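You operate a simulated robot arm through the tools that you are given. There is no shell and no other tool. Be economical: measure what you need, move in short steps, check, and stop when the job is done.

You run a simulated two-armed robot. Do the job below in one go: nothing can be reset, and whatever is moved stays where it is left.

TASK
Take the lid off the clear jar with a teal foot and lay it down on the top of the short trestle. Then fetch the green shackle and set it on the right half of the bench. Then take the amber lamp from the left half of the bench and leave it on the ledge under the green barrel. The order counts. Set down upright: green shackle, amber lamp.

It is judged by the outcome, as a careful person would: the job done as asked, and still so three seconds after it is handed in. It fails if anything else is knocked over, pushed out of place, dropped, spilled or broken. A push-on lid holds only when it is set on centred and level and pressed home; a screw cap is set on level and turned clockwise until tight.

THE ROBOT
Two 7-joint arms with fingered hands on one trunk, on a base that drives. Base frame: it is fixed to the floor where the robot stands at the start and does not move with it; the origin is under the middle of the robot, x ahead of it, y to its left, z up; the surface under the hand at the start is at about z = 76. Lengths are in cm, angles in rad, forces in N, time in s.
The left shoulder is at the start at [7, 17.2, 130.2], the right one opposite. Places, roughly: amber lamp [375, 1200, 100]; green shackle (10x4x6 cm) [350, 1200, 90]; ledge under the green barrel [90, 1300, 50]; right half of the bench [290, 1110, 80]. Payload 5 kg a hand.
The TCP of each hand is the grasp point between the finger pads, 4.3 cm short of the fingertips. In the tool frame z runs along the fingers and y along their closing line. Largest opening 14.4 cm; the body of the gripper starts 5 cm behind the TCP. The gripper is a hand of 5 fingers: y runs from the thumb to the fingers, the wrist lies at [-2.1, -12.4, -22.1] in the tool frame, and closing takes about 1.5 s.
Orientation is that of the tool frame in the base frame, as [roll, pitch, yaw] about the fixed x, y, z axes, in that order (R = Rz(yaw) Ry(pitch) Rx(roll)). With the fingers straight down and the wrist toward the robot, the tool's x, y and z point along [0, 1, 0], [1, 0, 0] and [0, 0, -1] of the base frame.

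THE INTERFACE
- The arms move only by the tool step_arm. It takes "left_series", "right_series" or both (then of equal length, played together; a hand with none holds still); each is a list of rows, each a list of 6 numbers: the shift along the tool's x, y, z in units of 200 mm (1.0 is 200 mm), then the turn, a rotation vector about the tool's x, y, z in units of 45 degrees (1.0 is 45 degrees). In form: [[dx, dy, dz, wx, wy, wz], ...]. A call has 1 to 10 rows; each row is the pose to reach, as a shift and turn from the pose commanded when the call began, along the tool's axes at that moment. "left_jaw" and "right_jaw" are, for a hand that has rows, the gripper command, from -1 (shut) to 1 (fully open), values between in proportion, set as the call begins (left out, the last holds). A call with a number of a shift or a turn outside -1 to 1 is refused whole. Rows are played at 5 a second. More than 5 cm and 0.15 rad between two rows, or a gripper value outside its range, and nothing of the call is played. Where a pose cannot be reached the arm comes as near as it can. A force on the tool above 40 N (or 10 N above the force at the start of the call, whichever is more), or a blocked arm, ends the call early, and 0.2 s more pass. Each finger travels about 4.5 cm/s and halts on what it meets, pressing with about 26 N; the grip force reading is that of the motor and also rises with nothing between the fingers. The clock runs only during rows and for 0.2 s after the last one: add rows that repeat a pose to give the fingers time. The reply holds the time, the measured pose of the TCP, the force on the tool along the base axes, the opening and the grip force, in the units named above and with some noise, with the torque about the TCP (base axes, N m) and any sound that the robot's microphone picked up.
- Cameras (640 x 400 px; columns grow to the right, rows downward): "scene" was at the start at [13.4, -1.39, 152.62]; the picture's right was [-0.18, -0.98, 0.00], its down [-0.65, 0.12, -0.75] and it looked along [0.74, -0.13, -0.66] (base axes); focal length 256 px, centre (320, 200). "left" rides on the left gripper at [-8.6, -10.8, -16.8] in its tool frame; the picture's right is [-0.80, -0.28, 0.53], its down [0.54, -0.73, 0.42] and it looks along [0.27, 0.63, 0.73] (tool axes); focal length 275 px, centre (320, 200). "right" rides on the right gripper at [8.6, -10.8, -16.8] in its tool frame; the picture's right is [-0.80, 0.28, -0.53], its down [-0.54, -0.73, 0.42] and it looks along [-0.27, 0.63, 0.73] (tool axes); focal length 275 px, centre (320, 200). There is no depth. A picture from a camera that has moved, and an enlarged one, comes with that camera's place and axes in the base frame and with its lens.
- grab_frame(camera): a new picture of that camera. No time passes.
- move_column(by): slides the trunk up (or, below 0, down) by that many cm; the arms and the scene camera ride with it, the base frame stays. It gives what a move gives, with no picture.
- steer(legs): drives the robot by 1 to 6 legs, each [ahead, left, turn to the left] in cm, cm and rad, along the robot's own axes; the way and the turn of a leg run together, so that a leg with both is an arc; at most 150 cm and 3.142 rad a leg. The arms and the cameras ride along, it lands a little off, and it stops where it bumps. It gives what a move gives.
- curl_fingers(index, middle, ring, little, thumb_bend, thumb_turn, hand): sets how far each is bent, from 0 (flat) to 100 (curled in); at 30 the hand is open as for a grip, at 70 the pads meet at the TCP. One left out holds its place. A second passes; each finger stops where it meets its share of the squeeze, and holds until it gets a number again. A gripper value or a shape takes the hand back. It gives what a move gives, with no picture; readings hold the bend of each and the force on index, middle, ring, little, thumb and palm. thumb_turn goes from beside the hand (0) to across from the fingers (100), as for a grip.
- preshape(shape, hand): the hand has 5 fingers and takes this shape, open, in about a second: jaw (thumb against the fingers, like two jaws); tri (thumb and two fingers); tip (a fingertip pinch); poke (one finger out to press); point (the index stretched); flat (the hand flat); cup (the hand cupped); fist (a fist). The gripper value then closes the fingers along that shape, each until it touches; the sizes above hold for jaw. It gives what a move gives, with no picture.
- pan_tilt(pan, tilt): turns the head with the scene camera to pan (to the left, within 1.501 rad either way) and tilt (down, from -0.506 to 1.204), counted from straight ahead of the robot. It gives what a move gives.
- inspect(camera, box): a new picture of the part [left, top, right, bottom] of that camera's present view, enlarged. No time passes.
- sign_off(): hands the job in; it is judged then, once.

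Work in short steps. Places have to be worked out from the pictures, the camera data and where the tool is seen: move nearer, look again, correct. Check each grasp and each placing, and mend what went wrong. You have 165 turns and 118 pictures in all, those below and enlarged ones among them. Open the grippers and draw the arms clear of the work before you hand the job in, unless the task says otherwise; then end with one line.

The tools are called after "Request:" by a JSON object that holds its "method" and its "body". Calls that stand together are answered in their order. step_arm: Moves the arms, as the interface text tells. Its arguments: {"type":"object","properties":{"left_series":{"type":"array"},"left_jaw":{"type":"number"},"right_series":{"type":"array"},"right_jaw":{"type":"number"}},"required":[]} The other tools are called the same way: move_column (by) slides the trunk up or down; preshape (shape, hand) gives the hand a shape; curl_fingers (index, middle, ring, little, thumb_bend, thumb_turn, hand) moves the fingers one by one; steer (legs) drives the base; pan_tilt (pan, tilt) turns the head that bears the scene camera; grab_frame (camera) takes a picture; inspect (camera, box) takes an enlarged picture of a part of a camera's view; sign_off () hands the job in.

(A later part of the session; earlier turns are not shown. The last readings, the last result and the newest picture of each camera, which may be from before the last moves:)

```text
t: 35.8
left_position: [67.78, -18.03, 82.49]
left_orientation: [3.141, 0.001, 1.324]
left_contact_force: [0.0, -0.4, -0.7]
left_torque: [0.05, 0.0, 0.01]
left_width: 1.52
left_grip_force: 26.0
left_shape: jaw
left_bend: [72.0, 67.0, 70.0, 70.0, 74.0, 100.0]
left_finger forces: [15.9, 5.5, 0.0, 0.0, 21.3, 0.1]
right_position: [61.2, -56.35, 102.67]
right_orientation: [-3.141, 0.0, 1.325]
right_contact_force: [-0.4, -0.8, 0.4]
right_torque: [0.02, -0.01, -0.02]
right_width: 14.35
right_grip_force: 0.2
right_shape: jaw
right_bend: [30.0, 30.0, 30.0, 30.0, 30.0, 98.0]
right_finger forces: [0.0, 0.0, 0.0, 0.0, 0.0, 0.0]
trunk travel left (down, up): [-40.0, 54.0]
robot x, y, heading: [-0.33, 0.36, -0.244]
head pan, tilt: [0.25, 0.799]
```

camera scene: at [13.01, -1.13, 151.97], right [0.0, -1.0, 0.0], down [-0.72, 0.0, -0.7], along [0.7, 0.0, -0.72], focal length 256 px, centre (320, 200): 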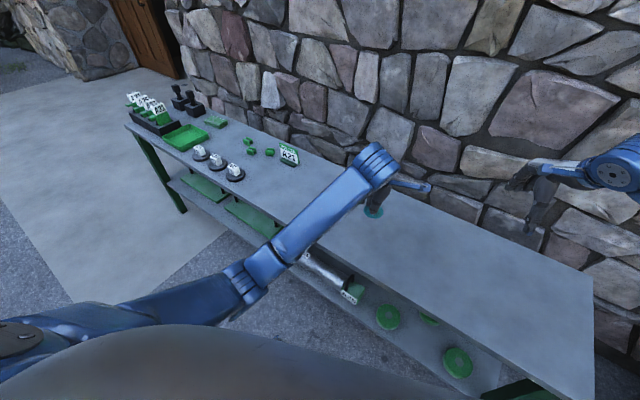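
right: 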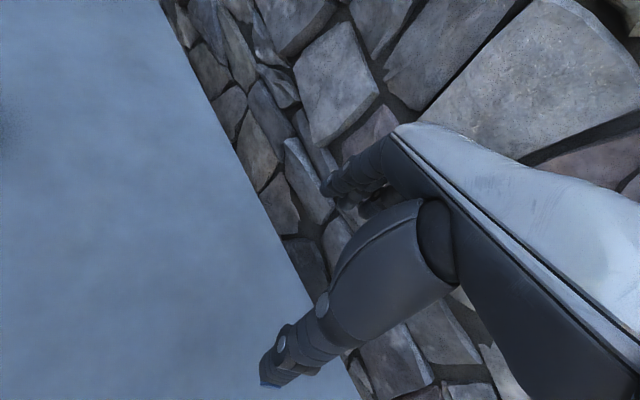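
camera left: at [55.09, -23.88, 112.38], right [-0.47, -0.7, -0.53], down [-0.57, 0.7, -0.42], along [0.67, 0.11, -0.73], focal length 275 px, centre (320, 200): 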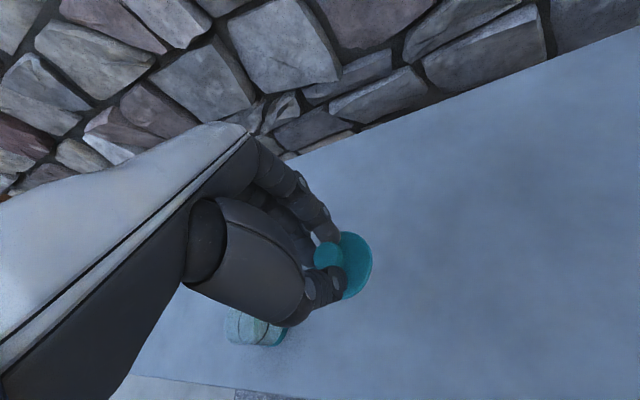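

Still free; creep another 1 cm.

Request:
{"method": "step_arm", "body": {"left_series": [[0, 0, 0.01, 0, 0, 0], [0, 0, 0.02, 0, 0, 0], [0, 0, 0.03, 0, 0, 0], [0, 0, 0.04, 0, 0, 0], [0, 0, 0.05, 0, 0, 0], [0, 0, 0.05, 0, 0, 0]]}}

Request:
{"method": "inspect", "body": {"camera": "left", "box": [270, 210, 430, 310]}}

```text
t: 37.2
left_position: [67.71, -18.0, 81.44]
left_orientation: [-3.141, 0.0, 1.326]
left_contact_force: [-1.8, 1.4, 6.7]
left_torque: [-0.09, -0.1, -0.03]
left_width: 1.55
left_grip_force: 26.4
left_shape: jaw
left_bend: [72.0, 68.0, 70.0, 70.0, 74.0, 100.0]
left_finger forces: [16.0, 5.9, 0.1, 0.0, 23.7, 0.0]
right_position: [61.03, -56.32, 102.74]
right_orientation: [3.141, 0.0, 1.325]
right_contact_force: [0.1, 0.5, 0.2]
right_torque: [-0.01, -0.03, 0.02]
right_width: 14.39
right_grip_force: 0.0
right_shape: jaw
right_bend: [30.0, 30.0, 30.0, 30.0, 30.0, 98.0]
right_finger forces: [0.0, 0.0, 0.1, 0.1, 0.0, 0.0]
trunk travel left (down, up): [-40.0, 54.0]
robot x, y, heading: [-0.15, -0.25, -0.246]
head pan, tilt: [0.25, 0.799]
```

```text
4.00 times, centred on (350, 260) of left
camera zoom: at [55.11, -23.79, 98.17], right [-0.47, -0.7, -0.53], down [-0.57, 0.7, -0.42], along [0.67, 0.11, -0.73], focal length 1101 px, centre (200, -40)
```

zoom: 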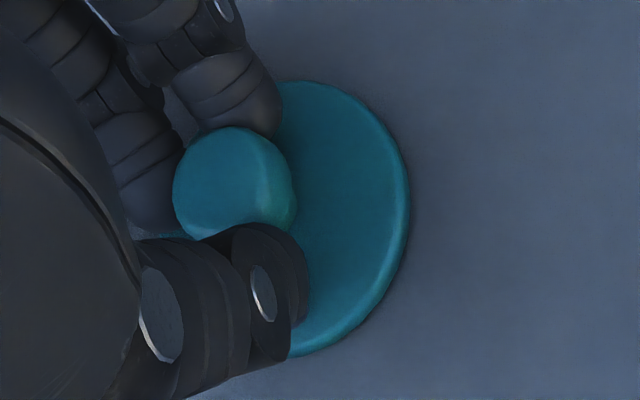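

Contact with the counter (6.7 N up). I open the hand in place, then rise.

Request:
{"method": "step_arm", "body": {"left_series": [[0, 0, 0, 0, 0, 0], [0, 0, 0, 0, 0, 0], [0, 0, 0, 0, 0, 0], [0, 0, 0, 0, 0, 0], [0, 0, 0, 0, 0, 0], [0, 0, 0, 0, 0, 0], [0, 0, 0, 0, 0, 0], [0, 0, 0, 0, 0, 0]], "left_jaw": 1}}

Request:
{"method": "step_arm", "body": {"left_series": [[0, 0, -0.2, 0, 0, 0], [0, 0, -0.4, 0, 0, 0], [0, 0, -0.6, 0, 0, 0], [0, 0, -0.8, 0, 0, 0], [0, 0, -1.0, 0, 0, 0]]}}

Request:
{"method": "grab_frame", "body": {"camera": "left"}}

```text
t: 39.0
left_position: [67.71, -17.99, 81.32]
left_orientation: [-3.141, -0.001, 1.324]
left_contact_force: [-0.5, 0.5, 0.7]
left_torque: [0.0, 0.01, 0.06]
left_width: 14.35
left_grip_force: 0.1
left_shape: jaw
left_bend: [30.0, 30.0, 30.0, 30.0, 30.0, 98.0]
left_finger forces: [0.0, 0.0, 0.0, 0.1, 0.0, 0.0]
right_position: [61.22, -56.36, 102.6]
right_orientation: [3.14, -0.001, 1.324]
right_contact_force: [0.2, -0.9, -0.5]
right_torque: [-0.07, 0.0, 0.04]
right_width: 14.39
right_grip_force: 0.0
right_shape: jaw
right_bend: [30.0, 30.0, 30.0, 30.0, 30.0, 98.0]
right_finger forces: [0.1, 0.1, 0.0, 0.1, 0.0, 0.0]
trunk travel left (down, up): [-40.0, 54.0]
robot x, y, heading: [0.01, 0.03, -0.244]
head pan, tilt: [0.25, 0.799]
```

```text
t: 40.2
left_position: [68.42, -16.87, 100.9]
left_orientation: [3.141, -0.023, 1.332]
left_contact_force: [-0.8, 0.9, -0.1]
left_torque: [-0.03, 0.05, -0.02]
left_width: 14.38
left_grip_force: 0.0
left_shape: jaw
left_bend: [30.0, 30.0, 30.0, 30.0, 30.0, 98.0]
left_finger forces: [0.1, 0.1, 0.0, 0.0, 0.1, 0.1]
right_position: [61.19, -56.31, 102.77]
right_orientation: [-3.141, 0.002, 1.323]
right_contact_force: [-0.2, 0.5, -0.9]
right_torque: [0.0, -0.04, 0.01]
right_width: 14.35
right_grip_force: 0.0
right_shape: jaw
right_bend: [30.0, 30.0, 30.0, 30.0, 30.0, 98.0]
right_finger forces: [0.0, 0.0, 0.0, 0.0, 0.0, 0.0]
trunk travel left (down, up): [-40.0, 54.0]
robot x, y, heading: [-0.22, 0.16, -0.248]
head pan, tilt: [0.25, 0.799]
```

```text
85 pictures are left
camera left: at [55.8, -23.04, 117.41], right [-0.46, -0.7, -0.55], down [-0.58, 0.71, -0.41], along [0.68, 0.13, -0.73], focal length 275 px, centre (320, 200)
```

left: 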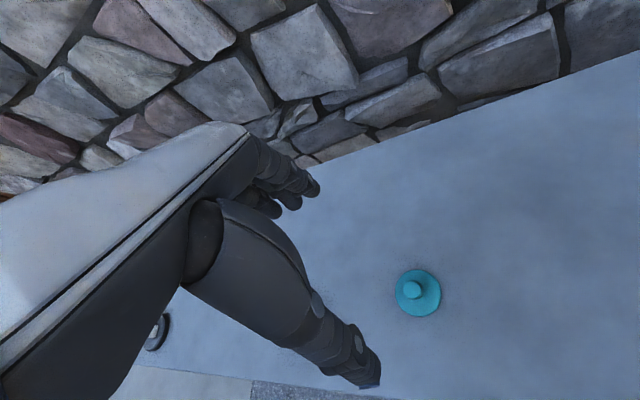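

The lid lies flat on the counter. I draw both hands in and up a bit for the drive north.

Request:
{"method": "step_arm", "body": {"left_series": [[0.15, -0.15, -0.1, 0, 0, 0], [0.3, -0.3, -0.2, 0, 0, 0], [0.45, -0.45, -0.3, 0, 0, 0], [0.6, -0.6, -0.4, 0, 0, 0], [0.7, -0.75, -0.5, 0, 0, 0], [0.7, -0.9, -0.5, 0, 0, 0]], "right_series": [[0.08, -0.15, -0.1, 0, 0, 0], [0.16, -0.3, -0.2, 0, 0, 0], [0.24, -0.45, -0.3, 0, 0, 0], [0.32, -0.6, -0.4, 0, 0, 0], [0.4, -0.75, -0.5, 0, 0, 0], [0.4, -0.9, -0.5, 0, 0, 0]]}}

Request:
{"method": "steer", "body": {"legs": [[0, 0, 1.2]]}}

Request:
{"method": "pan_tilt", "body": {"pan": 0, "tilt": 0.35}}

Request:
{"method": "grab_frame", "body": {"camera": "scene"}}

```text
t: 41.1
left_position: [65.98, 1.34, 106.25]
left_orientation: [3.098, -0.177, 1.418]
left_contact_force: [0.0, 0.2, 0.2]
left_torque: [-0.08, 0.0, 0.02]
left_width: 14.4
left_grip_force: 0.1
left_shape: jaw
left_bend: [30.0, 30.0, 30.0, 30.0, 30.0, 98.0]
left_finger forces: [0.0, 0.1, 0.1, 0.0, 0.0, 0.1]
left hand out of reach, approached as far as the arm can: row 3, 4
right_position: [53.76, -49.56, 108.76]
right_orientation: [-3.141, 0.003, 1.328]
right_contact_force: [-0.2, 0.6, 0.7]
right_torque: [-0.09, -0.02, 0.0]
right_width: 14.41
right_grip_force: 0.1
right_shape: jaw
right_bend: [30.0, 30.0, 30.0, 30.0, 30.0, 97.0]
right_finger forces: [0.0, 0.1, 0.0, 0.0, 0.1, 0.0]
trunk travel left (down, up): [-40.0, 54.0]
robot x, y, heading: [-0.05, 0.06, -0.247]
head pan, tilt: [0.25, 0.799]
stopped in row 4 (left hand): the arm was blocked; the commanded pose is now the measured one
```

```text
t: 44.5
left_position: [22.21, 62.17, 106.14]
left_orientation: [3.099, -0.18, 2.629]
left_contact_force: [-0.2, -0.4, 0.1]
left_torque: [0.01, -0.01, 0.0]
left_width: 14.38
left_grip_force: 0.0
left_shape: jaw
left_bend: [30.0, 30.0, 30.0, 30.0, 30.0, 98.0]
left_finger forces: [0.0, 0.1, 0.1, 0.0, 0.1, 0.0]
right_position: [65.6, 33.02, 108.73]
right_orientation: [-3.14, -0.001, 2.539]
right_contact_force: [-0.5, 0.3, -0.2]
right_torque: [-0.01, 0.01, -0.02]
right_width: 14.39
right_grip_force: 0.2
right_shape: jaw
right_bend: [30.0, 30.0, 30.0, 30.0, 30.0, 97.0]
right_finger forces: [0.0, 0.1, 0.0, 0.0, 0.0, 0.0]
trunk travel left (down, up): [-40.0, 54.0]
robot x, y, heading: [0.29, -0.06, 0.965]
head pan, tilt: [0.25, 0.799]
```

```text
t: 45.4
left_position: [22.18, 62.1, 106.18]
left_orientation: [3.098, -0.179, 2.63]
left_contact_force: [-0.5, -0.4, -0.2]
left_torque: [-0.01, 0.02, -0.01]
left_width: 14.38
left_grip_force: 0.1
left_shape: jaw
left_bend: [30.0, 30.0, 30.0, 30.0, 30.0, 98.0]
left_finger forces: [0.1, 0.1, 0.0, 0.1, 0.0, 0.0]
right_position: [65.48, 32.95, 108.76]
right_orientation: [3.141, 0.001, 2.538]
right_contact_force: [0.3, 0.1, -0.5]
right_torque: [0.01, 0.01, 0.01]
right_width: 14.41
right_grip_force: 0.1
right_shape: jaw
right_bend: [30.0, 30.0, 30.0, 30.0, 30.0, 97.0]
right_finger forces: [0.0, 0.0, 0.0, 0.1, 0.0, 0.0]
trunk travel left (down, up): [-40.0, 54.0]
robot x, y, heading: [0.05, 0.14, 0.965]
head pan, tilt: [0.0, 0.351]
```

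```text
84 pictures are left
camera scene: at [8.26, 11.93, 155.93], right [0.82, -0.57, 0.0], down [-0.2, -0.28, -0.94], along [0.53, 0.77, -0.34], focal length 256 px, centre (320, 200)
```

scene: 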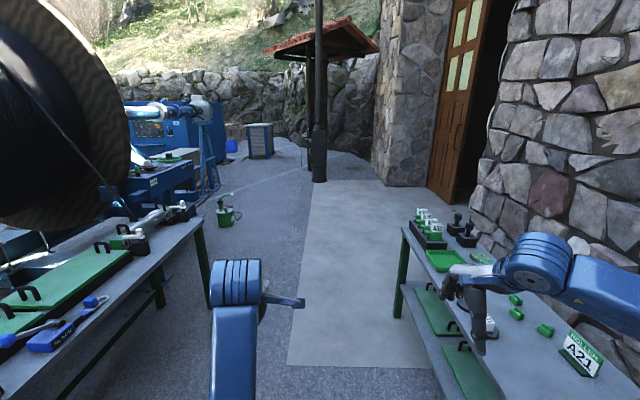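

Way ahead: corridor between benches, then past the green can at about (85,352), left of the post at (325,470). I drive to about (195,410).

Request:
{"method": "steer", "body": {"legs": [[150, 8, 0], [0, 0, 0.22], [150, 0, 0], [150, 0, 0]]}}

Request:
{"method": "grab_frame", "body": {"camera": "scene"}}

```text
refused: leg 1 is longer than a leg can be; nothing moved
```

```text
83 pictures are left
camera scene: at [8.26, 11.93, 155.93], right [0.82, -0.57, 0.0], down [-0.2, -0.28, -0.94], along [0.53, 0.77, -0.34], focal length 256 px, centre (320, 200)
```

scene: 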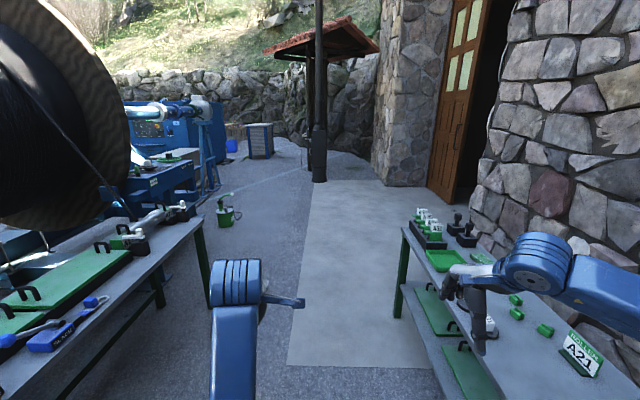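

The first leg was too long; I shorten it.

Request:
{"method": "steer", "body": {"legs": [[149, 8, 0], [0, 0, 0.22], [149, 0, 0], [149, 0, 0]]}}

Request:
{"method": "grab_frame", "body": {"camera": "scene"}}

```text
t: 67.5
left_position: [203.83, 466.67, 106.19]
left_orientation: [3.101, -0.179, 2.832]
left_contact_force: [-0.9, 0.5, 0.2]
left_torque: [0.01, -0.02, 0.06]
left_width: 14.38
left_grip_force: 0.2
left_shape: jaw
left_bend: [30.0, 30.0, 30.0, 30.0, 30.0, 98.0]
left_finger forces: [0.0, 0.0, 0.0, 0.1, 0.1, 0.0]
right_position: [252.31, 446.82, 108.65]
right_orientation: [-3.141, 0.0, 2.741]
right_contact_force: [-0.9, -0.4, -0.6]
right_torque: [0.01, -0.02, 0.0]
right_width: 14.38
right_grip_force: 0.1
right_shape: jaw
right_bend: [30.0, 30.0, 30.0, 30.0, 30.0, 97.0]
right_finger forces: [0.0, 0.0, 0.1, 0.1, 0.0, 0.0]
trunk travel left (down, up): [-40.0, 54.0]
robot x, y, heading: [194.93, 401.22, 1.172]
head pan, tilt: [0.0, 0.351]
```

```text
82 pictures are left
camera scene: at [200.47, 414.76, 155.93], right [0.92, -0.39, 0.0], down [-0.13, -0.32, -0.94], along [0.37, 0.86, -0.34], focal length 256 px, centre (320, 200)
```

scene: 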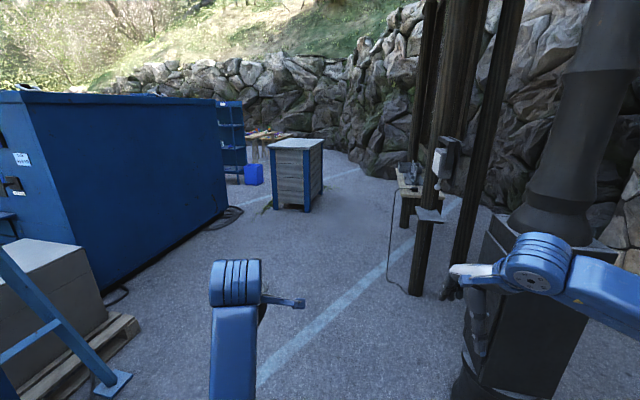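

I zoom on the far table behind the chest and the small table under the roof.

Request:
{"method": "inspect", "body": {"camera": "scene", "box": [200, 90, 360, 220]}}

Request:
{"method": "inspect", "body": {"camera": "scene", "box": [370, 130, 490, 300]}}

```text
3.08 times, centred on (280, 155) of scene
camera zoom: at [200.47, 414.76, 155.93], right [0.92, -0.39, 0.0], down [-0.13, -0.32, -0.94], along [0.37, 0.86, -0.34], focal length 787 px, centre (443, 338)
```

zoom: 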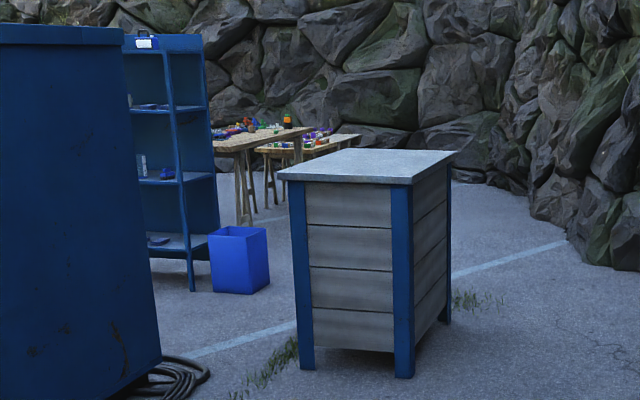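

```text
2.35 times, centred on (430, 215) of scene
camera zoom: at [200.47, 414.76, 155.93], right [0.92, -0.39, 0.0], down [-0.13, -0.32, -0.94], along [0.37, 0.86, -0.34], focal length 602 px, centre (61, 165)
```

zoom: 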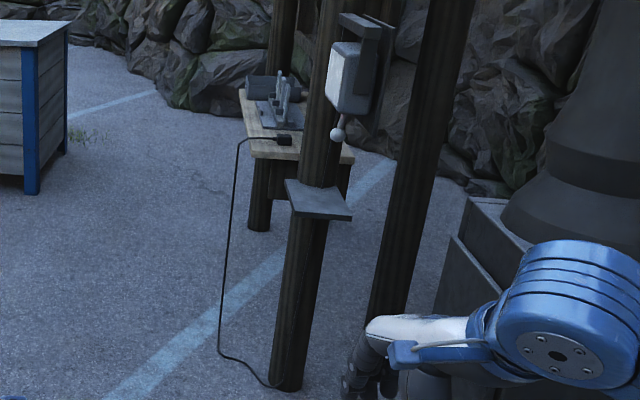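

Two wooden trestle tables stand behind the chest — the bench area. I drive right of the chest: waypoints (310,640) then about (455,825).

Request:
{"method": "steer", "body": {"legs": [[0, 0, -0.05], [132, 0, 0], [132, 0, 0], [0, 0, -0.22], [120, 0, 0]]}}

Request:
{"method": "grab_frame", "body": {"camera": "scene"}}

```text
t: 75.4
left_position: [265.57, 586.58, 106.23]
left_orientation: [3.099, -0.179, 2.779]
left_contact_force: [-0.1, -0.5, 0.9]
left_torque: [-0.02, -0.01, 0.02]
left_width: 14.41
left_grip_force: 0.1
left_shape: jaw
left_bend: [30.0, 30.0, 30.0, 30.0, 30.0, 98.0]
left_finger forces: [0.0, 0.0, 0.0, 0.0, 0.0, 0.1]
right_position: [312.68, 564.13, 108.59]
right_orientation: [-3.139, 0.002, 2.689]
right_contact_force: [0.0, 0.0, -0.6]
right_torque: [-0.01, 0.0, -0.01]
right_width: 14.41
right_grip_force: 0.0
right_shape: jaw
right_bend: [30.0, 30.0, 30.0, 30.0, 30.0, 97.0]
right_finger forces: [0.0, 0.0, 0.1, 0.0, 0.1, 0.0]
trunk travel left (down, up): [-40.0, 54.0]
robot x, y, heading: [253.51, 522.22, 1.114]
head pan, tilt: [0.0, 0.351]
stopped in leg 3: the robot was blocked; the commanded pose is now the measured one
```

```text
79 pictures are left
camera scene: at [259.28, 534.95, 155.96], right [0.9, -0.44, 0.0], down [-0.15, -0.31, -0.94], along [0.41, 0.84, -0.34], focal length 256 px, centre (320, 200)
```

scene: 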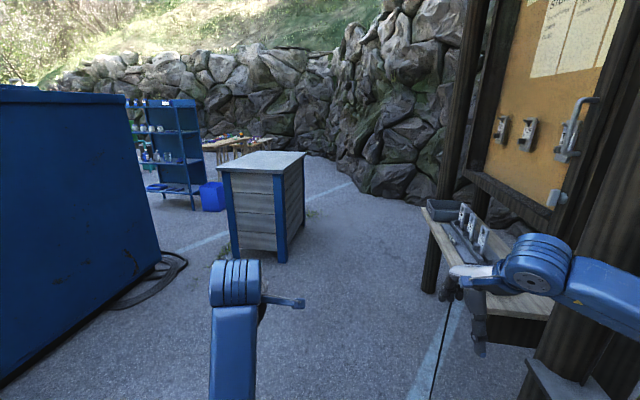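

Blocked, probably right arm side against the shelter post's shelf. I back off slightly to the left, then go along the middle between chest and shelter table.

Request:
{"method": "steer", "body": {"legs": [[-6, 0, 0], [0, 42, 0], [0, 0, -0.285], [120, 0, 0], [120, 0, 0]]}}

Request:
{"method": "grab_frame", "body": {"camera": "scene"}}

```text
t: 89.4
left_position: [387.41, 752.33, 106.81]
left_orientation: [3.089, -0.171, 2.449]
left_contact_force: [0.9, 1.0, -0.8]
left_torque: [-0.07, 0.13, -0.01]
left_width: 14.4
left_grip_force: 0.1
left_shape: jaw
left_bend: [30.0, 30.0, 30.0, 30.0, 30.0, 98.0]
left_finger forces: [0.0, 0.1, 0.0, 0.0, 0.0, 0.0]
right_position: [424.6, 715.25, 108.99]
right_orientation: [-3.133, 0.013, 2.354]
right_contact_force: [0.4, -1.1, -0.6]
right_torque: [0.03, 0.09, 0.0]
right_width: 14.38
right_grip_force: 0.1
right_shape: jaw
right_bend: [30.0, 30.0, 30.0, 30.0, 30.0, 98.0]
right_finger forces: [0.0, 0.1, 0.1, 0.1, 0.0, 0.0]
trunk travel left (down, up): [-40.0, 54.0]
robot x, y, heading: [355.61, 695.26, 0.78]
head pan, tilt: [0.0, 0.351]
stopped in leg 5: the robot was blocked; the commanded pose is now the measured one
```

```text
78 pictures are left
camera scene: at [364.0, 705.52, 156.17], right [0.71, -0.71, 0.01], down [-0.23, -0.24, -0.94], along [0.67, 0.66, -0.34], focal length 256 px, centre (320, 200)
```

scene: 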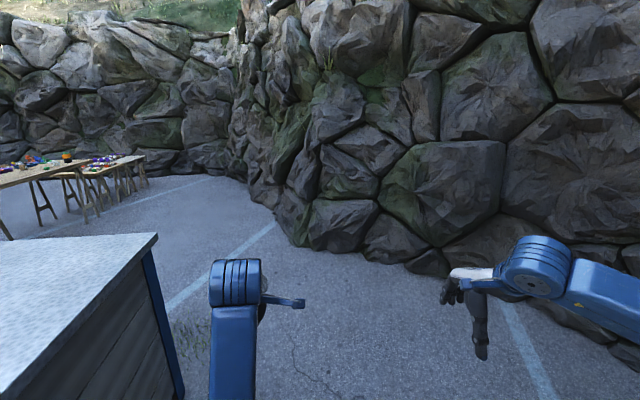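

Blocked again; I look down to the left and right to see by what.

Request:
{"method": "pan_tilt", "body": {"pan": 0.9, "tilt": 0.9}}

Request:
{"method": "grab_frame", "body": {"camera": "scene"}}

Request:
{"method": "pan_tilt", "body": {"pan": -1.2, "tilt": 0.9}}

Request:
{"method": "grab_frame", "body": {"camera": "scene"}}

```text
t: 90.6
left_position: [387.1, 752.11, 106.93]
left_orientation: [3.084, -0.169, 2.453]
left_contact_force: [1.2, 0.8, -0.4]
left_torque: [-0.01, -0.03, 0.0]
left_width: 14.4
left_grip_force: 0.0
left_shape: jaw
left_bend: [30.0, 30.0, 30.0, 30.0, 30.0, 98.0]
left_finger forces: [0.0, 0.0, 0.0, 0.0, 0.1, 0.0]
right_position: [424.24, 715.44, 109.22]
right_orientation: [3.14, 0.013, 2.359]
right_contact_force: [0.3, -0.2, 0.6]
right_torque: [0.02, 0.02, 0.01]
right_width: 14.4
right_grip_force: 0.0
right_shape: jaw
right_bend: [30.0, 30.0, 30.0, 30.0, 30.0, 98.0]
right_finger forces: [0.0, 0.0, 0.0, 0.1, 0.1, 0.0]
trunk travel left (down, up): [-40.0, 54.0]
robot x, y, heading: [355.89, 695.5, 0.786]
head pan, tilt: [0.901, 0.901]
```

```text
77 pictures are left
camera scene: at [356.33, 706.03, 151.25], right [0.99, 0.12, 0.02], down [0.1, -0.78, -0.62], along [-0.06, 0.62, -0.78], focal length 256 px, centre (320, 200)
```

scene: 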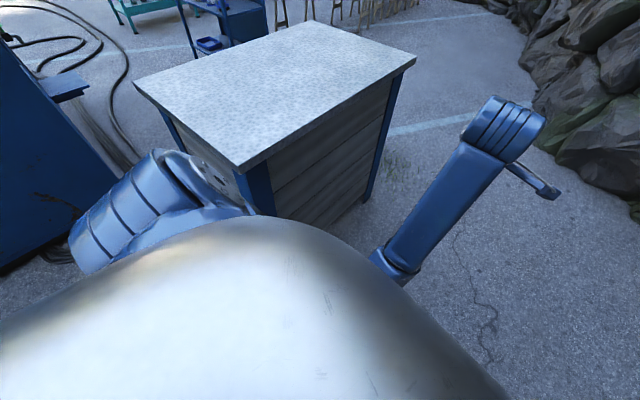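

```text
t: 92.6
left_position: [387.11, 752.24, 106.97]
left_orientation: [3.083, -0.17, 2.453]
left_contact_force: [0.4, -0.2, -0.8]
left_torque: [-0.01, 0.02, -0.02]
left_width: 14.4
left_grip_force: 0.0
left_shape: jaw
left_bend: [30.0, 30.0, 30.0, 30.0, 30.0, 98.0]
left_finger forces: [0.1, 0.0, 0.1, 0.1, 0.0, 0.1]
right_position: [424.38, 715.42, 109.15]
right_orientation: [3.14, 0.012, 2.36]
right_contact_force: [0.3, 0.1, -0.3]
right_torque: [0.0, -0.02, 0.0]
right_width: 14.38
right_grip_force: 0.0
right_shape: jaw
right_bend: [30.0, 30.0, 30.0, 30.0, 30.0, 98.0]
right_finger forces: [0.1, 0.0, 0.0, 0.0, 0.0, 0.1]
trunk travel left (down, up): [-40.0, 54.0]
robot x, y, heading: [356.41, 695.42, 0.786]
head pan, tilt: [-1.201, 0.901]
```

```text
76 pictures are left
camera scene: at [364.11, 695.51, 151.34], right [-0.4, -0.92, -0.01], down [-0.71, 0.32, -0.63], along [0.58, -0.25, -0.77], focal length 256 px, centre (320, 200)
```

scene: 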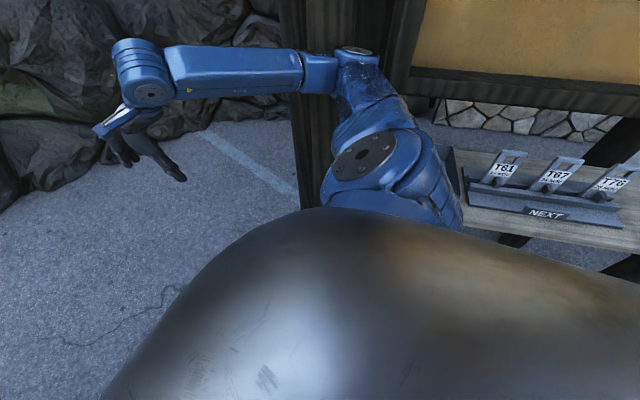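

The right elbow touches the shelter post. I back up a bit, sidestep 14 cm left and go on.

Request:
{"method": "steer", "body": {"legs": [[-8, 0, 0], [0, 14, 0], [70, 0, 0], [70, 0, 0]]}}

Request:
{"method": "pan_tilt", "body": {"pan": 0.9, "tilt": 0.45}}

Request:
{"method": "grab_frame", "body": {"camera": "scene"}}

```text
t: 101.5
left_position: [470.56, 857.42, 106.18]
left_orientation: [3.096, -0.179, 2.456]
left_contact_force: [-0.2, -0.1, -0.3]
left_torque: [-0.02, 0.03, -0.03]
left_width: 14.39
left_grip_force: 0.0
left_shape: jaw
left_bend: [30.0, 30.0, 30.0, 30.0, 30.0, 98.0]
left_finger forces: [0.1, 0.0, 0.1, 0.0, 0.1, 0.0]
right_position: [507.98, 821.05, 107.83]
right_orientation: [-3.128, 0.003, 2.367]
right_contact_force: [-0.3, -0.2, 0.4]
right_torque: [-0.01, -0.01, 0.01]
right_width: 14.4
right_grip_force: 0.1
right_shape: jaw
right_bend: [30.0, 30.0, 30.0, 30.0, 30.0, 98.0]
right_finger forces: [0.0, 0.0, 0.0, 0.0, 0.1, 0.0]
trunk travel left (down, up): [-40.0, 54.0]
robot x, y, heading: [438.25, 800.04, 0.791]
head pan, tilt: [-1.201, 0.901]
```

```text
t: 103.5
left_position: [470.74, 857.45, 106.3]
left_orientation: [3.097, -0.179, 2.458]
left_contact_force: [1.2, 0.1, -0.5]
left_torque: [0.02, 0.01, -0.02]
left_width: 14.4
left_grip_force: 0.1
left_shape: jaw
left_bend: [30.0, 30.0, 30.0, 30.0, 30.0, 98.0]
left_finger forces: [0.0, 0.0, 0.0, 0.1, 0.0, 0.0]
right_position: [508.07, 820.87, 107.93]
right_orientation: [-3.127, 0.001, 2.367]
right_contact_force: [0.9, -0.9, 0.5]
right_torque: [-0.03, 0.01, 0.01]
right_width: 14.38
right_grip_force: 0.2
right_shape: jaw
right_bend: [30.0, 30.0, 30.0, 30.0, 30.0, 98.0]
right_finger forces: [0.0, 0.1, 0.1, 0.0, 0.1, 0.0]
trunk travel left (down, up): [-40.0, 54.0]
robot x, y, heading: [438.39, 800.23, 0.789]
head pan, tilt: [0.901, 0.45]
```

```text
75 pictures are left
camera scene: at [440.69, 812.88, 155.01], right [0.99, 0.12, 0.0], down [0.05, -0.43, -0.9], along [-0.11, 0.89, -0.44], focal length 256 px, centre (320, 200)
```

scene: 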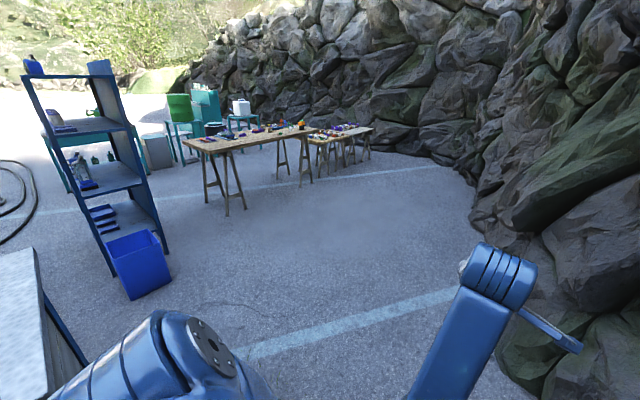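

Two wooden trestle tables and a green barrel on a stand. I zoom in on them.

Request:
{"method": "inspect", "body": {"camera": "scene", "box": [170, 80, 390, 218]}}

Request:
{"method": "inspect", "body": {"camera": "scene", "box": [270, 105, 380, 175]}}

```text
2.90 times, centred on (280, 149) of scene
camera zoom: at [440.69, 812.88, 155.01], right [0.99, 0.12, 0.0], down [0.05, -0.43, -0.9], along [-0.11, 0.89, -0.44], focal length 742 px, centre (436, 348)
```

zoom: 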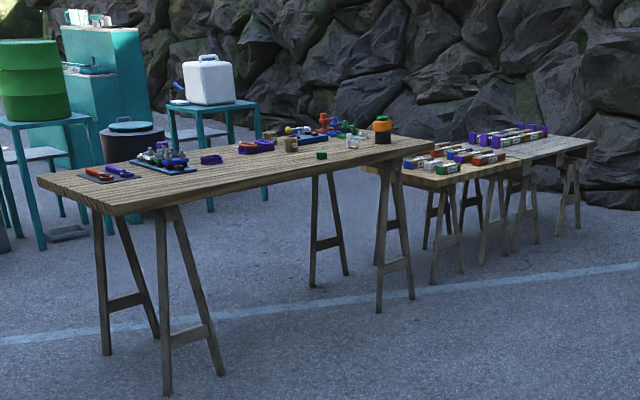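

```text
5.71 times, centred on (325, 140) of scene
camera zoom: at [440.69, 812.88, 155.01], right [0.99, 0.12, 0.0], down [0.05, -0.43, -0.9], along [-0.11, 0.89, -0.44], focal length 1462 px, centre (291, 543)
```

zoom: 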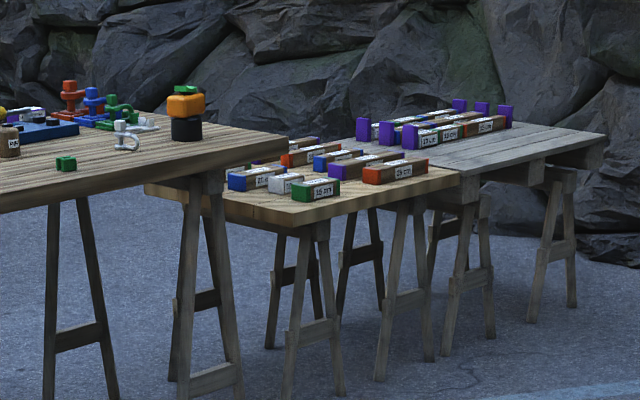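

The lamp (amber/orange on black) sits at the bench's near right end, the shackles (red, blue, green) just behind. I drive to about (433,1060) and look at the bench from nearer.

Request:
{"method": "steer", "body": {"legs": [[0, 0, 0.8], [130, 0, 0], [130, 0, 0], [0, 0, 0.6]]}}

Request:
{"method": "pan_tilt", "body": {"pan": 0.0, "tilt": 0.5}}

Request:
{"method": "grab_frame", "body": {"camera": "scene"}}

```text
t: 120.0
left_position: [379.89, 1103.03, 106.17]
left_orientation: [3.096, -0.179, -2.42]
left_contact_force: [-0.1, 0.0, -0.3]
left_torque: [0.0, -0.04, 0.0]
left_width: 14.41
left_grip_force: 0.0
left_shape: jaw
left_bend: [30.0, 30.0, 30.0, 30.0, 30.0, 98.0]
left_finger forces: [0.1, 0.1, 0.1, 0.1, 0.0, 0.0]
right_position: [421.89, 1133.85, 107.88]
right_orientation: [-3.128, 0.002, -2.51]
right_contact_force: [0.0, -0.4, 1.2]
right_torque: [0.03, 0.01, -0.02]
right_width: 14.42
right_grip_force: 0.1
right_shape: jaw
right_bend: [30.0, 30.0, 30.0, 30.0, 30.0, 98.0]
right_finger forces: [0.0, 0.0, 0.0, 0.0, 0.0, 0.0]
trunk travel left (down, up): [-40.0, 54.0]
robot x, y, heading: [430.96, 1061.73, 2.198]
head pan, tilt: [0.901, 0.45]
```

```text
t: 121.2
left_position: [379.8, 1102.98, 106.23]
left_orientation: [3.098, -0.18, -2.42]
left_contact_force: [-0.5, 0.4, 0.5]
left_torque: [-0.02, 0.02, 0.03]
left_width: 14.4
left_grip_force: 0.2
left_shape: jaw
left_bend: [30.0, 30.0, 30.0, 30.0, 30.0, 98.0]
left_finger forces: [0.0, 0.0, 0.0, 0.0, 0.0, 0.1]
right_position: [421.93, 1133.76, 107.85]
right_orientation: [-3.127, 0.001, -2.509]
right_contact_force: [0.2, -0.2, 0.9]
right_torque: [0.0, -0.01, 0.03]
right_width: 14.4
right_grip_force: 0.0
right_shape: jaw
right_bend: [30.0, 30.0, 30.0, 30.0, 30.0, 98.0]
right_finger forces: [0.1, 0.0, 0.0, 0.0, 0.0, 0.0]
trunk travel left (down, up): [-40.0, 54.0]
robot x, y, heading: [431.03, 1061.48, 2.204]
head pan, tilt: [0.0, 0.499]
```

```text
72 pictures are left
camera scene: at [422.86, 1073.06, 154.57], right [0.81, 0.59, 0.0], down [0.28, -0.39, -0.88], along [-0.52, 0.71, -0.48], focal length 256 px, centre (320, 200)
```

scene: 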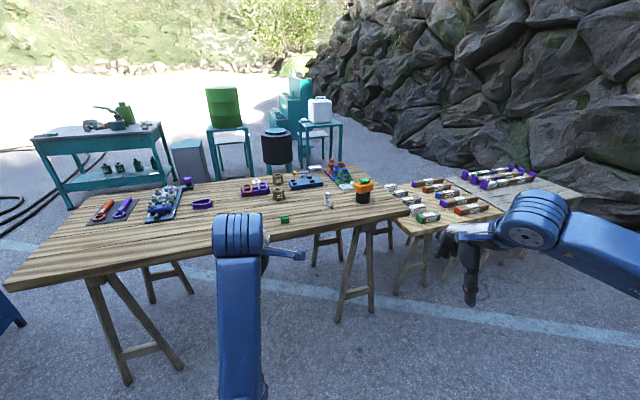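

I zoom on the shackle/lamp area and the right half, and the barrel stand.

Request:
{"method": "inspect", "body": {"camera": "scene", "box": [270, 150, 400, 232]}}

Request:
{"method": "inspect", "body": {"camera": "scene", "box": [190, 70, 310, 190]}}

```text
4.88 times, centred on (335, 191) of scene
camera zoom: at [422.86, 1073.06, 154.57], right [0.81, 0.59, 0.0], down [0.28, -0.39, -0.88], along [-0.52, 0.71, -0.48], focal length 1248 px, centre (247, 244)
```

zoom: 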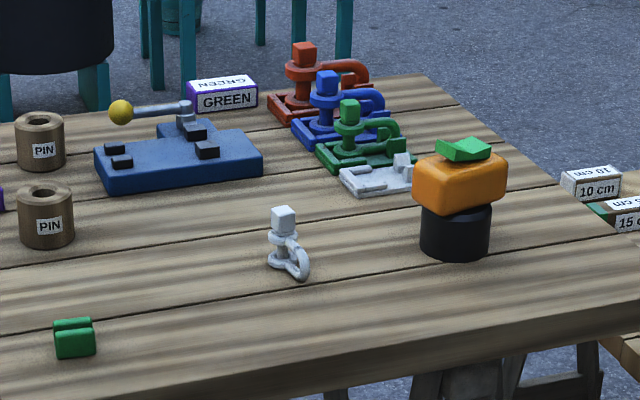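

```text
3.33 times, centred on (250, 130) of scene
camera zoom: at [422.86, 1073.06, 154.57], right [0.81, 0.59, 0.0], down [0.28, -0.39, -0.88], along [-0.52, 0.71, -0.48], focal length 853 px, centre (553, 433)
```

zoom: 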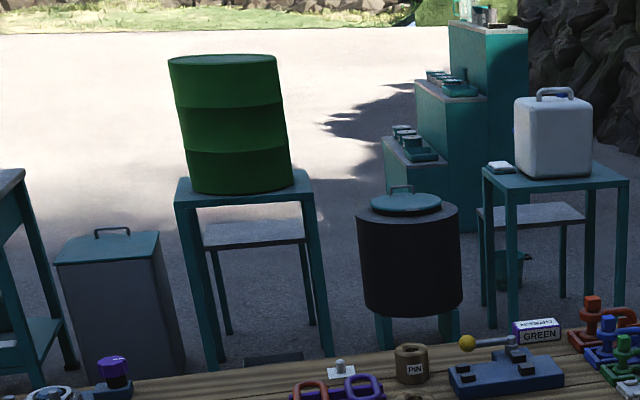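

Bench edge runs from (285,1058) to (389,1207), facing direction for me is 2.53 rad; green shackle in its tray is near (336,1219), lamp near (358,1209). I drive to about (399,1142) facing the bench squarely, slightly short.

Request:
{"method": "steer", "body": {"legs": [[82, -22, 0], [0, 0, 0.32]]}}

Request:
{"method": "pan_tilt", "body": {"pan": -0.35, "tilt": 0.75}}

Request:
{"method": "grab_frame", "body": {"camera": "scene"}}

Request:
{"method": "grab_frame", "body": {"camera": "right"}}

```text
t: 126.7
left_position: [339.67, 1165.07, 106.17]
left_orientation: [3.099, -0.179, -2.107]
left_contact_force: [-0.6, 0.0, -0.4]
left_torque: [0.02, -0.02, -0.01]
left_width: 14.41
left_grip_force: 0.2
left_shape: jaw
left_bend: [30.0, 30.0, 30.0, 30.0, 30.0, 98.0]
left_finger forces: [0.0, 0.1, 0.0, 0.1, 0.0, 0.1]
right_position: [370.33, 1207.45, 107.94]
right_orientation: [-3.127, 0.002, -2.198]
right_contact_force: [-0.4, 0.0, 0.1]
right_torque: [0.02, -0.02, 0.02]
right_width: 14.41
right_grip_force: 0.1
right_shape: jaw
right_bend: [30.0, 30.0, 30.0, 30.0, 30.0, 98.0]
right_finger forces: [0.0, 0.0, 0.0, 0.0, 0.0, 0.0]
trunk travel left (down, up): [-40.0, 54.0]
robot x, y, heading: [401.29, 1141.58, 2.51]
head pan, tilt: [0.0, 0.499]
```

```text
t: 127.5
left_position: [339.85, 1164.98, 106.26]
left_orientation: [3.097, -0.181, -2.107]
left_contact_force: [-0.3, 0.2, -0.3]
left_torque: [0.03, 0.01, -0.02]
left_width: 14.37
left_grip_force: 0.1
left_shape: jaw
left_bend: [30.0, 30.0, 30.0, 30.0, 30.0, 98.0]
left_finger forces: [0.0, 0.0, 0.0, 0.0, 0.0, 0.0]
right_position: [370.33, 1207.4, 107.91]
right_orientation: [-3.129, 0.002, -2.196]
right_contact_force: [-0.1, -0.2, -0.8]
right_torque: [-0.04, -0.01, -0.01]
right_width: 14.42
right_grip_force: 0.1
right_shape: jaw
right_bend: [30.0, 30.0, 30.0, 30.0, 30.0, 98.0]
right_finger forces: [0.1, 0.0, 0.0, 0.1, 0.0, 0.1]
trunk travel left (down, up): [-40.0, 54.0]
robot x, y, heading: [400.88, 1141.22, 2.513]
head pan, tilt: [-0.351, 0.75]
```

```text
69 pictures are left
camera scene: at [392.66, 1151.38, 152.37], right [0.83, 0.56, 0.0], down [0.38, -0.57, -0.73], along [-0.41, 0.61, -0.68], focal length 256 px, centre (320, 200)
```

scene: 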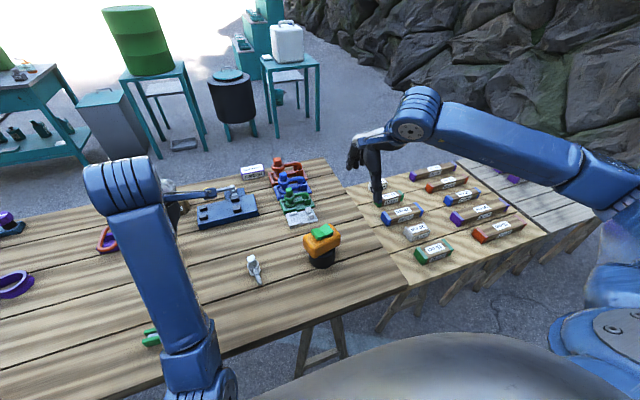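

```text
68 pictures are left
camera right: at [373.92, 1194.24, 124.8], right [0.23, 0.82, 0.53], down [0.91, 0.01, -0.41], along [-0.34, 0.58, -0.74], focal length 275 px, centre (320, 200)
```

right: 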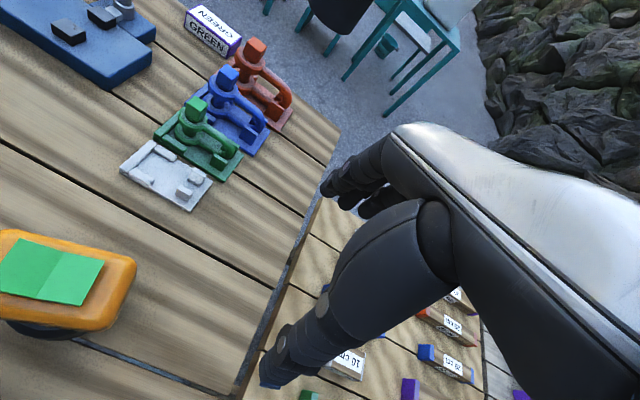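

I zoom the scene camera for a better triangulation.

Request:
{"method": "inspect", "body": {"camera": "scene", "box": [240, 150, 350, 280]}}

Request:
{"method": "inspect", "body": {"camera": "right", "box": [110, 20, 310, 220]}}

```text
3.08 times, centred on (295, 215) of scene
camera zoom: at [392.66, 1151.38, 152.37], right [0.83, 0.56, 0.0], down [0.38, -0.57, -0.73], along [-0.41, 0.61, -0.68], focal length 787 px, centre (397, 154)
```

zoom: 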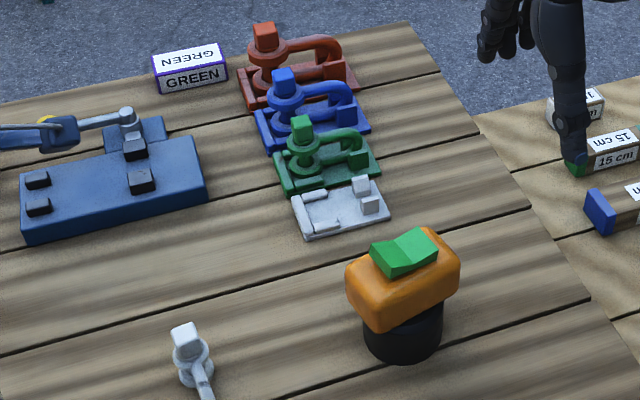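

```text
2.00 times, centred on (210, 120) of right
camera zoom: at [373.92, 1194.24, 124.8], right [0.23, 0.82, 0.53], down [0.91, 0.01, -0.41], along [-0.34, 0.58, -0.74], focal length 551 px, centre (540, 360)
```

zoom: 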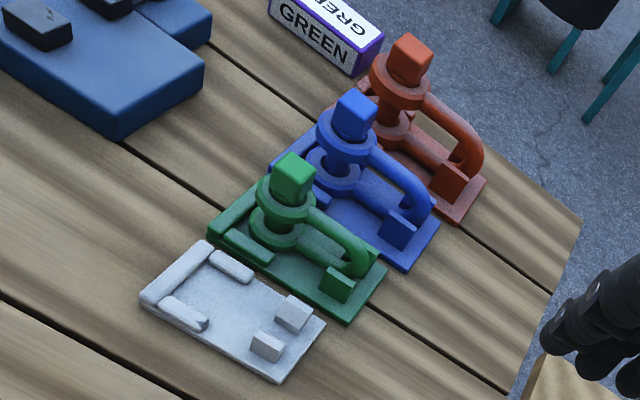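

Triangulated: shackle head top at (345.2,1202.2,93.3), bench top ≈85, trays 9.2 cm apart, shackle length along (.62,.78). I bring the right hand above it (TCP z≈102) with closing line across its width.

Request:
{"method": "step_arm", "body": {"right_series": [[0.15, 0.145, 0, 0, 0, 0.02], [0.3, 0.29, 0, 0, 0, 0.04], [0.45, 0.435, 0, 0, 0, 0.057], [0.6, 0.58, 0, 0, 0, 0.057], [0.75, 0.725, 0.05, 0, 0, 0.057], [0.895, 0.8635, 0.15, 0, 0, 0.057], [0.895, 0.8635, 0.295, 0, 0, 0.057], [0.895, 0.8635, 0.295, 0, 0, 0.057]], "right_jaw": 1}}

Request:
{"method": "inspect", "body": {"camera": "scene", "box": [240, 130, 350, 260]}}

Request:
{"method": "grab_frame", "body": {"camera": "right"}}

```text
t: 129.3
left_position: [339.67, 1164.98, 106.23]
left_orientation: [3.097, -0.179, -2.108]
left_contact_force: [0.6, 0.4, -0.1]
left_torque: [0.0, 0.0, -0.03]
left_width: 14.39
left_grip_force: 0.1
left_shape: jaw
left_bend: [30.0, 30.0, 30.0, 30.0, 30.0, 98.0]
left_finger forces: [0.0, 0.1, 0.0, 0.1, 0.0, 0.0]
right_position: [345.88, 1202.95, 101.83]
right_orientation: [-3.127, 0.003, -2.244]
right_contact_force: [-0.5, -0.3, 0.1]
right_torque: [0.02, 0.0, 0.0]
right_width: 14.4
right_grip_force: 0.0
right_shape: jaw
right_bend: [30.0, 30.0, 30.0, 30.0, 30.0, 98.0]
right_finger forces: [0.1, 0.1, 0.1, 0.0, 0.0, 0.0]
trunk travel left (down, up): [-40.0, 54.0]
robot x, y, heading: [401.36, 1141.4, 2.514]
head pan, tilt: [-0.351, 0.75]
```

```text
3.08 times, centred on (295, 195) of scene
camera zoom: at [392.61, 1151.31, 152.37], right [0.83, 0.56, 0.0], down [0.38, -0.57, -0.73], along [-0.41, 0.61, -0.68], focal length 787 px, centre (397, 215)
```

zoom: 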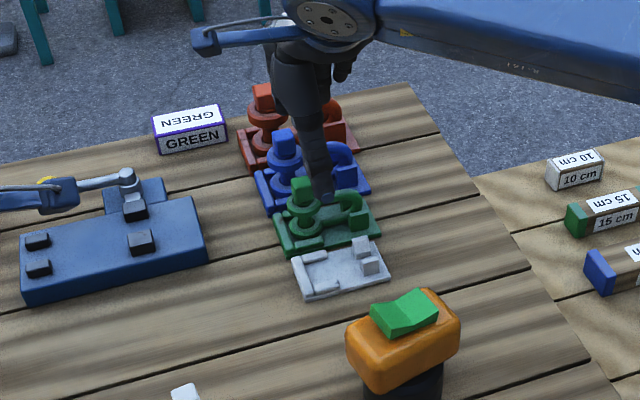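

```text
64 pictures are left
camera right: at [348.8, 1189.61, 118.64], right [0.27, 0.8, 0.53], down [0.91, -0.03, -0.41], along [-0.32, 0.59, -0.74], focal length 275 px, centre (320, 200)
```

right: 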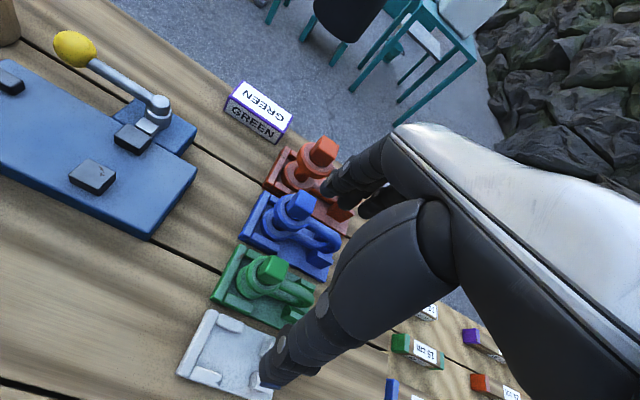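

Aligned. The fully open fingers would hit the blue shackle, so I narrow the opening to ~9 cm first and drop 5 cm, then check.

Request:
{"method": "step_arm", "body": {"right_series": [[0, 0, 0, 0, 0, 0], [0, 0, 0, 0, 0, 0], [0, 0, 0, 0, 0, 0], [0, 0, 0, 0, 0, 0], [0, 0, 0.1, 0, 0, 0], [0, 0, 0.2, 0, 0, 0], [0, 0, 0.25, 0, 0, 0], [0, 0, 0.25, 0, 0, 0]], "right_jaw": 0.25}}

Request:
{"method": "grab_frame", "body": {"camera": "right"}}

Request:
{"method": "inspect", "body": {"camera": "scene", "box": [250, 140, 340, 220]}}

```text
t: 131.1
left_position: [339.75, 1165.04, 106.25]
left_orientation: [3.097, -0.18, -2.106]
left_contact_force: [-0.1, 0.2, 0.4]
left_torque: [-0.02, 0.01, 0.01]
left_width: 14.4
left_grip_force: 0.0
left_shape: jaw
left_bend: [30.0, 30.0, 30.0, 30.0, 30.0, 98.0]
left_finger forces: [0.0, 0.0, 0.1, 0.0, 0.1, 0.0]
right_position: [345.9, 1202.93, 96.88]
right_orientation: [-3.129, 0.0, -2.243]
right_contact_force: [-0.2, -0.4, -0.5]
right_torque: [0.02, -0.01, 0.0]
right_width: 9.04
right_grip_force: 0.1
right_shape: jaw
right_bend: [28.0, 40.0, 37.0, 40.0, 64.0, 100.0]
right_finger forces: [0.0, 0.0, 0.0, 0.1, 0.2, 0.0]
trunk travel left (down, up): [-40.0, 54.0]
robot x, y, heading: [401.15, 1140.94, 2.516]
head pan, tilt: [-0.351, 0.75]
```

```text
63 pictures are left
camera right: at [348.93, 1189.6, 113.63], right [0.27, 0.8, 0.53], down [0.91, -0.03, -0.41], along [-0.32, 0.59, -0.74], focal length 275 px, centre (320, 200)
```

right: 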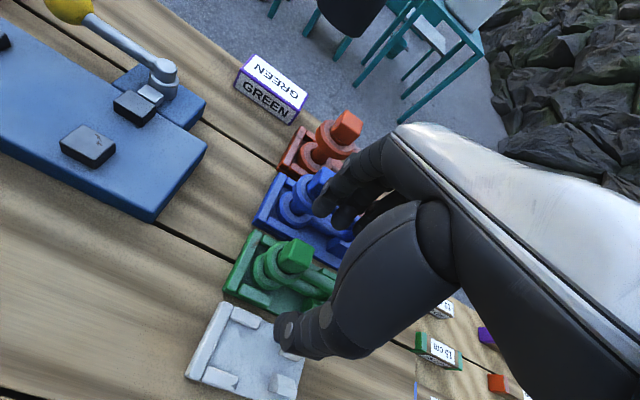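

```text
5.00 times, centred on (295, 180) of scene
camera zoom: at [392.64, 1151.37, 152.37], right [0.83, 0.56, 0.0], down [0.38, -0.57, -0.73], along [-0.41, 0.61, -0.68], focal length 1279 px, centre (445, 300)
```

zoom: 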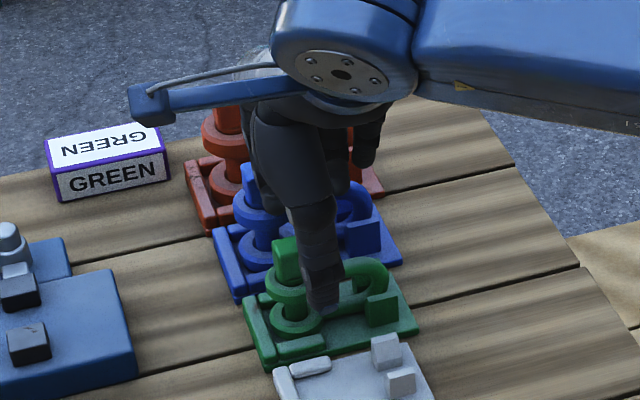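

The thumb closed more than the fingers (64 vs ~37), so the gap is off-centre. I set the fingers symmetrically at 47.

Request:
{"method": "curl_fingers", "body": {"hand": "right", "index": 47, "middle": 47, "ring": 47, "little": 47, "thumb_bend": 47}}

Request:
{"method": "grab_frame", "body": {"camera": "right"}}

```text
t: 132.1
left_position: [339.72, 1165.06, 106.22]
left_orientation: [3.099, -0.179, -2.108]
left_contact_force: [-0.5, -0.9, -0.5]
left_torque: [-0.01, -0.01, -0.03]
left_width: 14.39
left_grip_force: 0.1
left_shape: jaw
left_bend: [30.0, 30.0, 30.0, 30.0, 30.0, 98.0]
left_finger forces: [0.0, 0.0, 0.0, 0.1, 0.0, 0.0]
right_position: [345.91, 1202.96, 96.75]
right_orientation: [-3.128, 0.002, -2.243]
right_contact_force: [0.3, 0.1, 0.0]
right_torque: [0.02, -0.01, -0.01]
right_width: 8.91
right_grip_force: 0.2
right_shape: fingers
right_bend: [47.0, 47.0, 47.0, 47.0, 47.0, 100.0]
right_finger forces: [0.1, 0.1, 0.0, 0.0, 0.1, 0.0]
trunk travel left (down, up): [-40.0, 54.0]
robot x, y, heading: [401.5, 1141.19, 2.514]
head pan, tilt: [-0.351, 0.75]
```

```text
61 pictures are left
camera right: at [348.93, 1189.61, 113.63], right [0.27, 0.8, 0.53], down [0.91, -0.03, -0.41], along [-0.31, 0.59, -0.74], focal length 275 px, centre (320, 200)
```

right: 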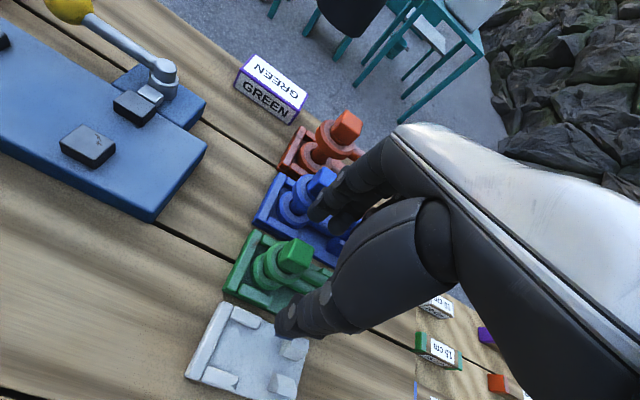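

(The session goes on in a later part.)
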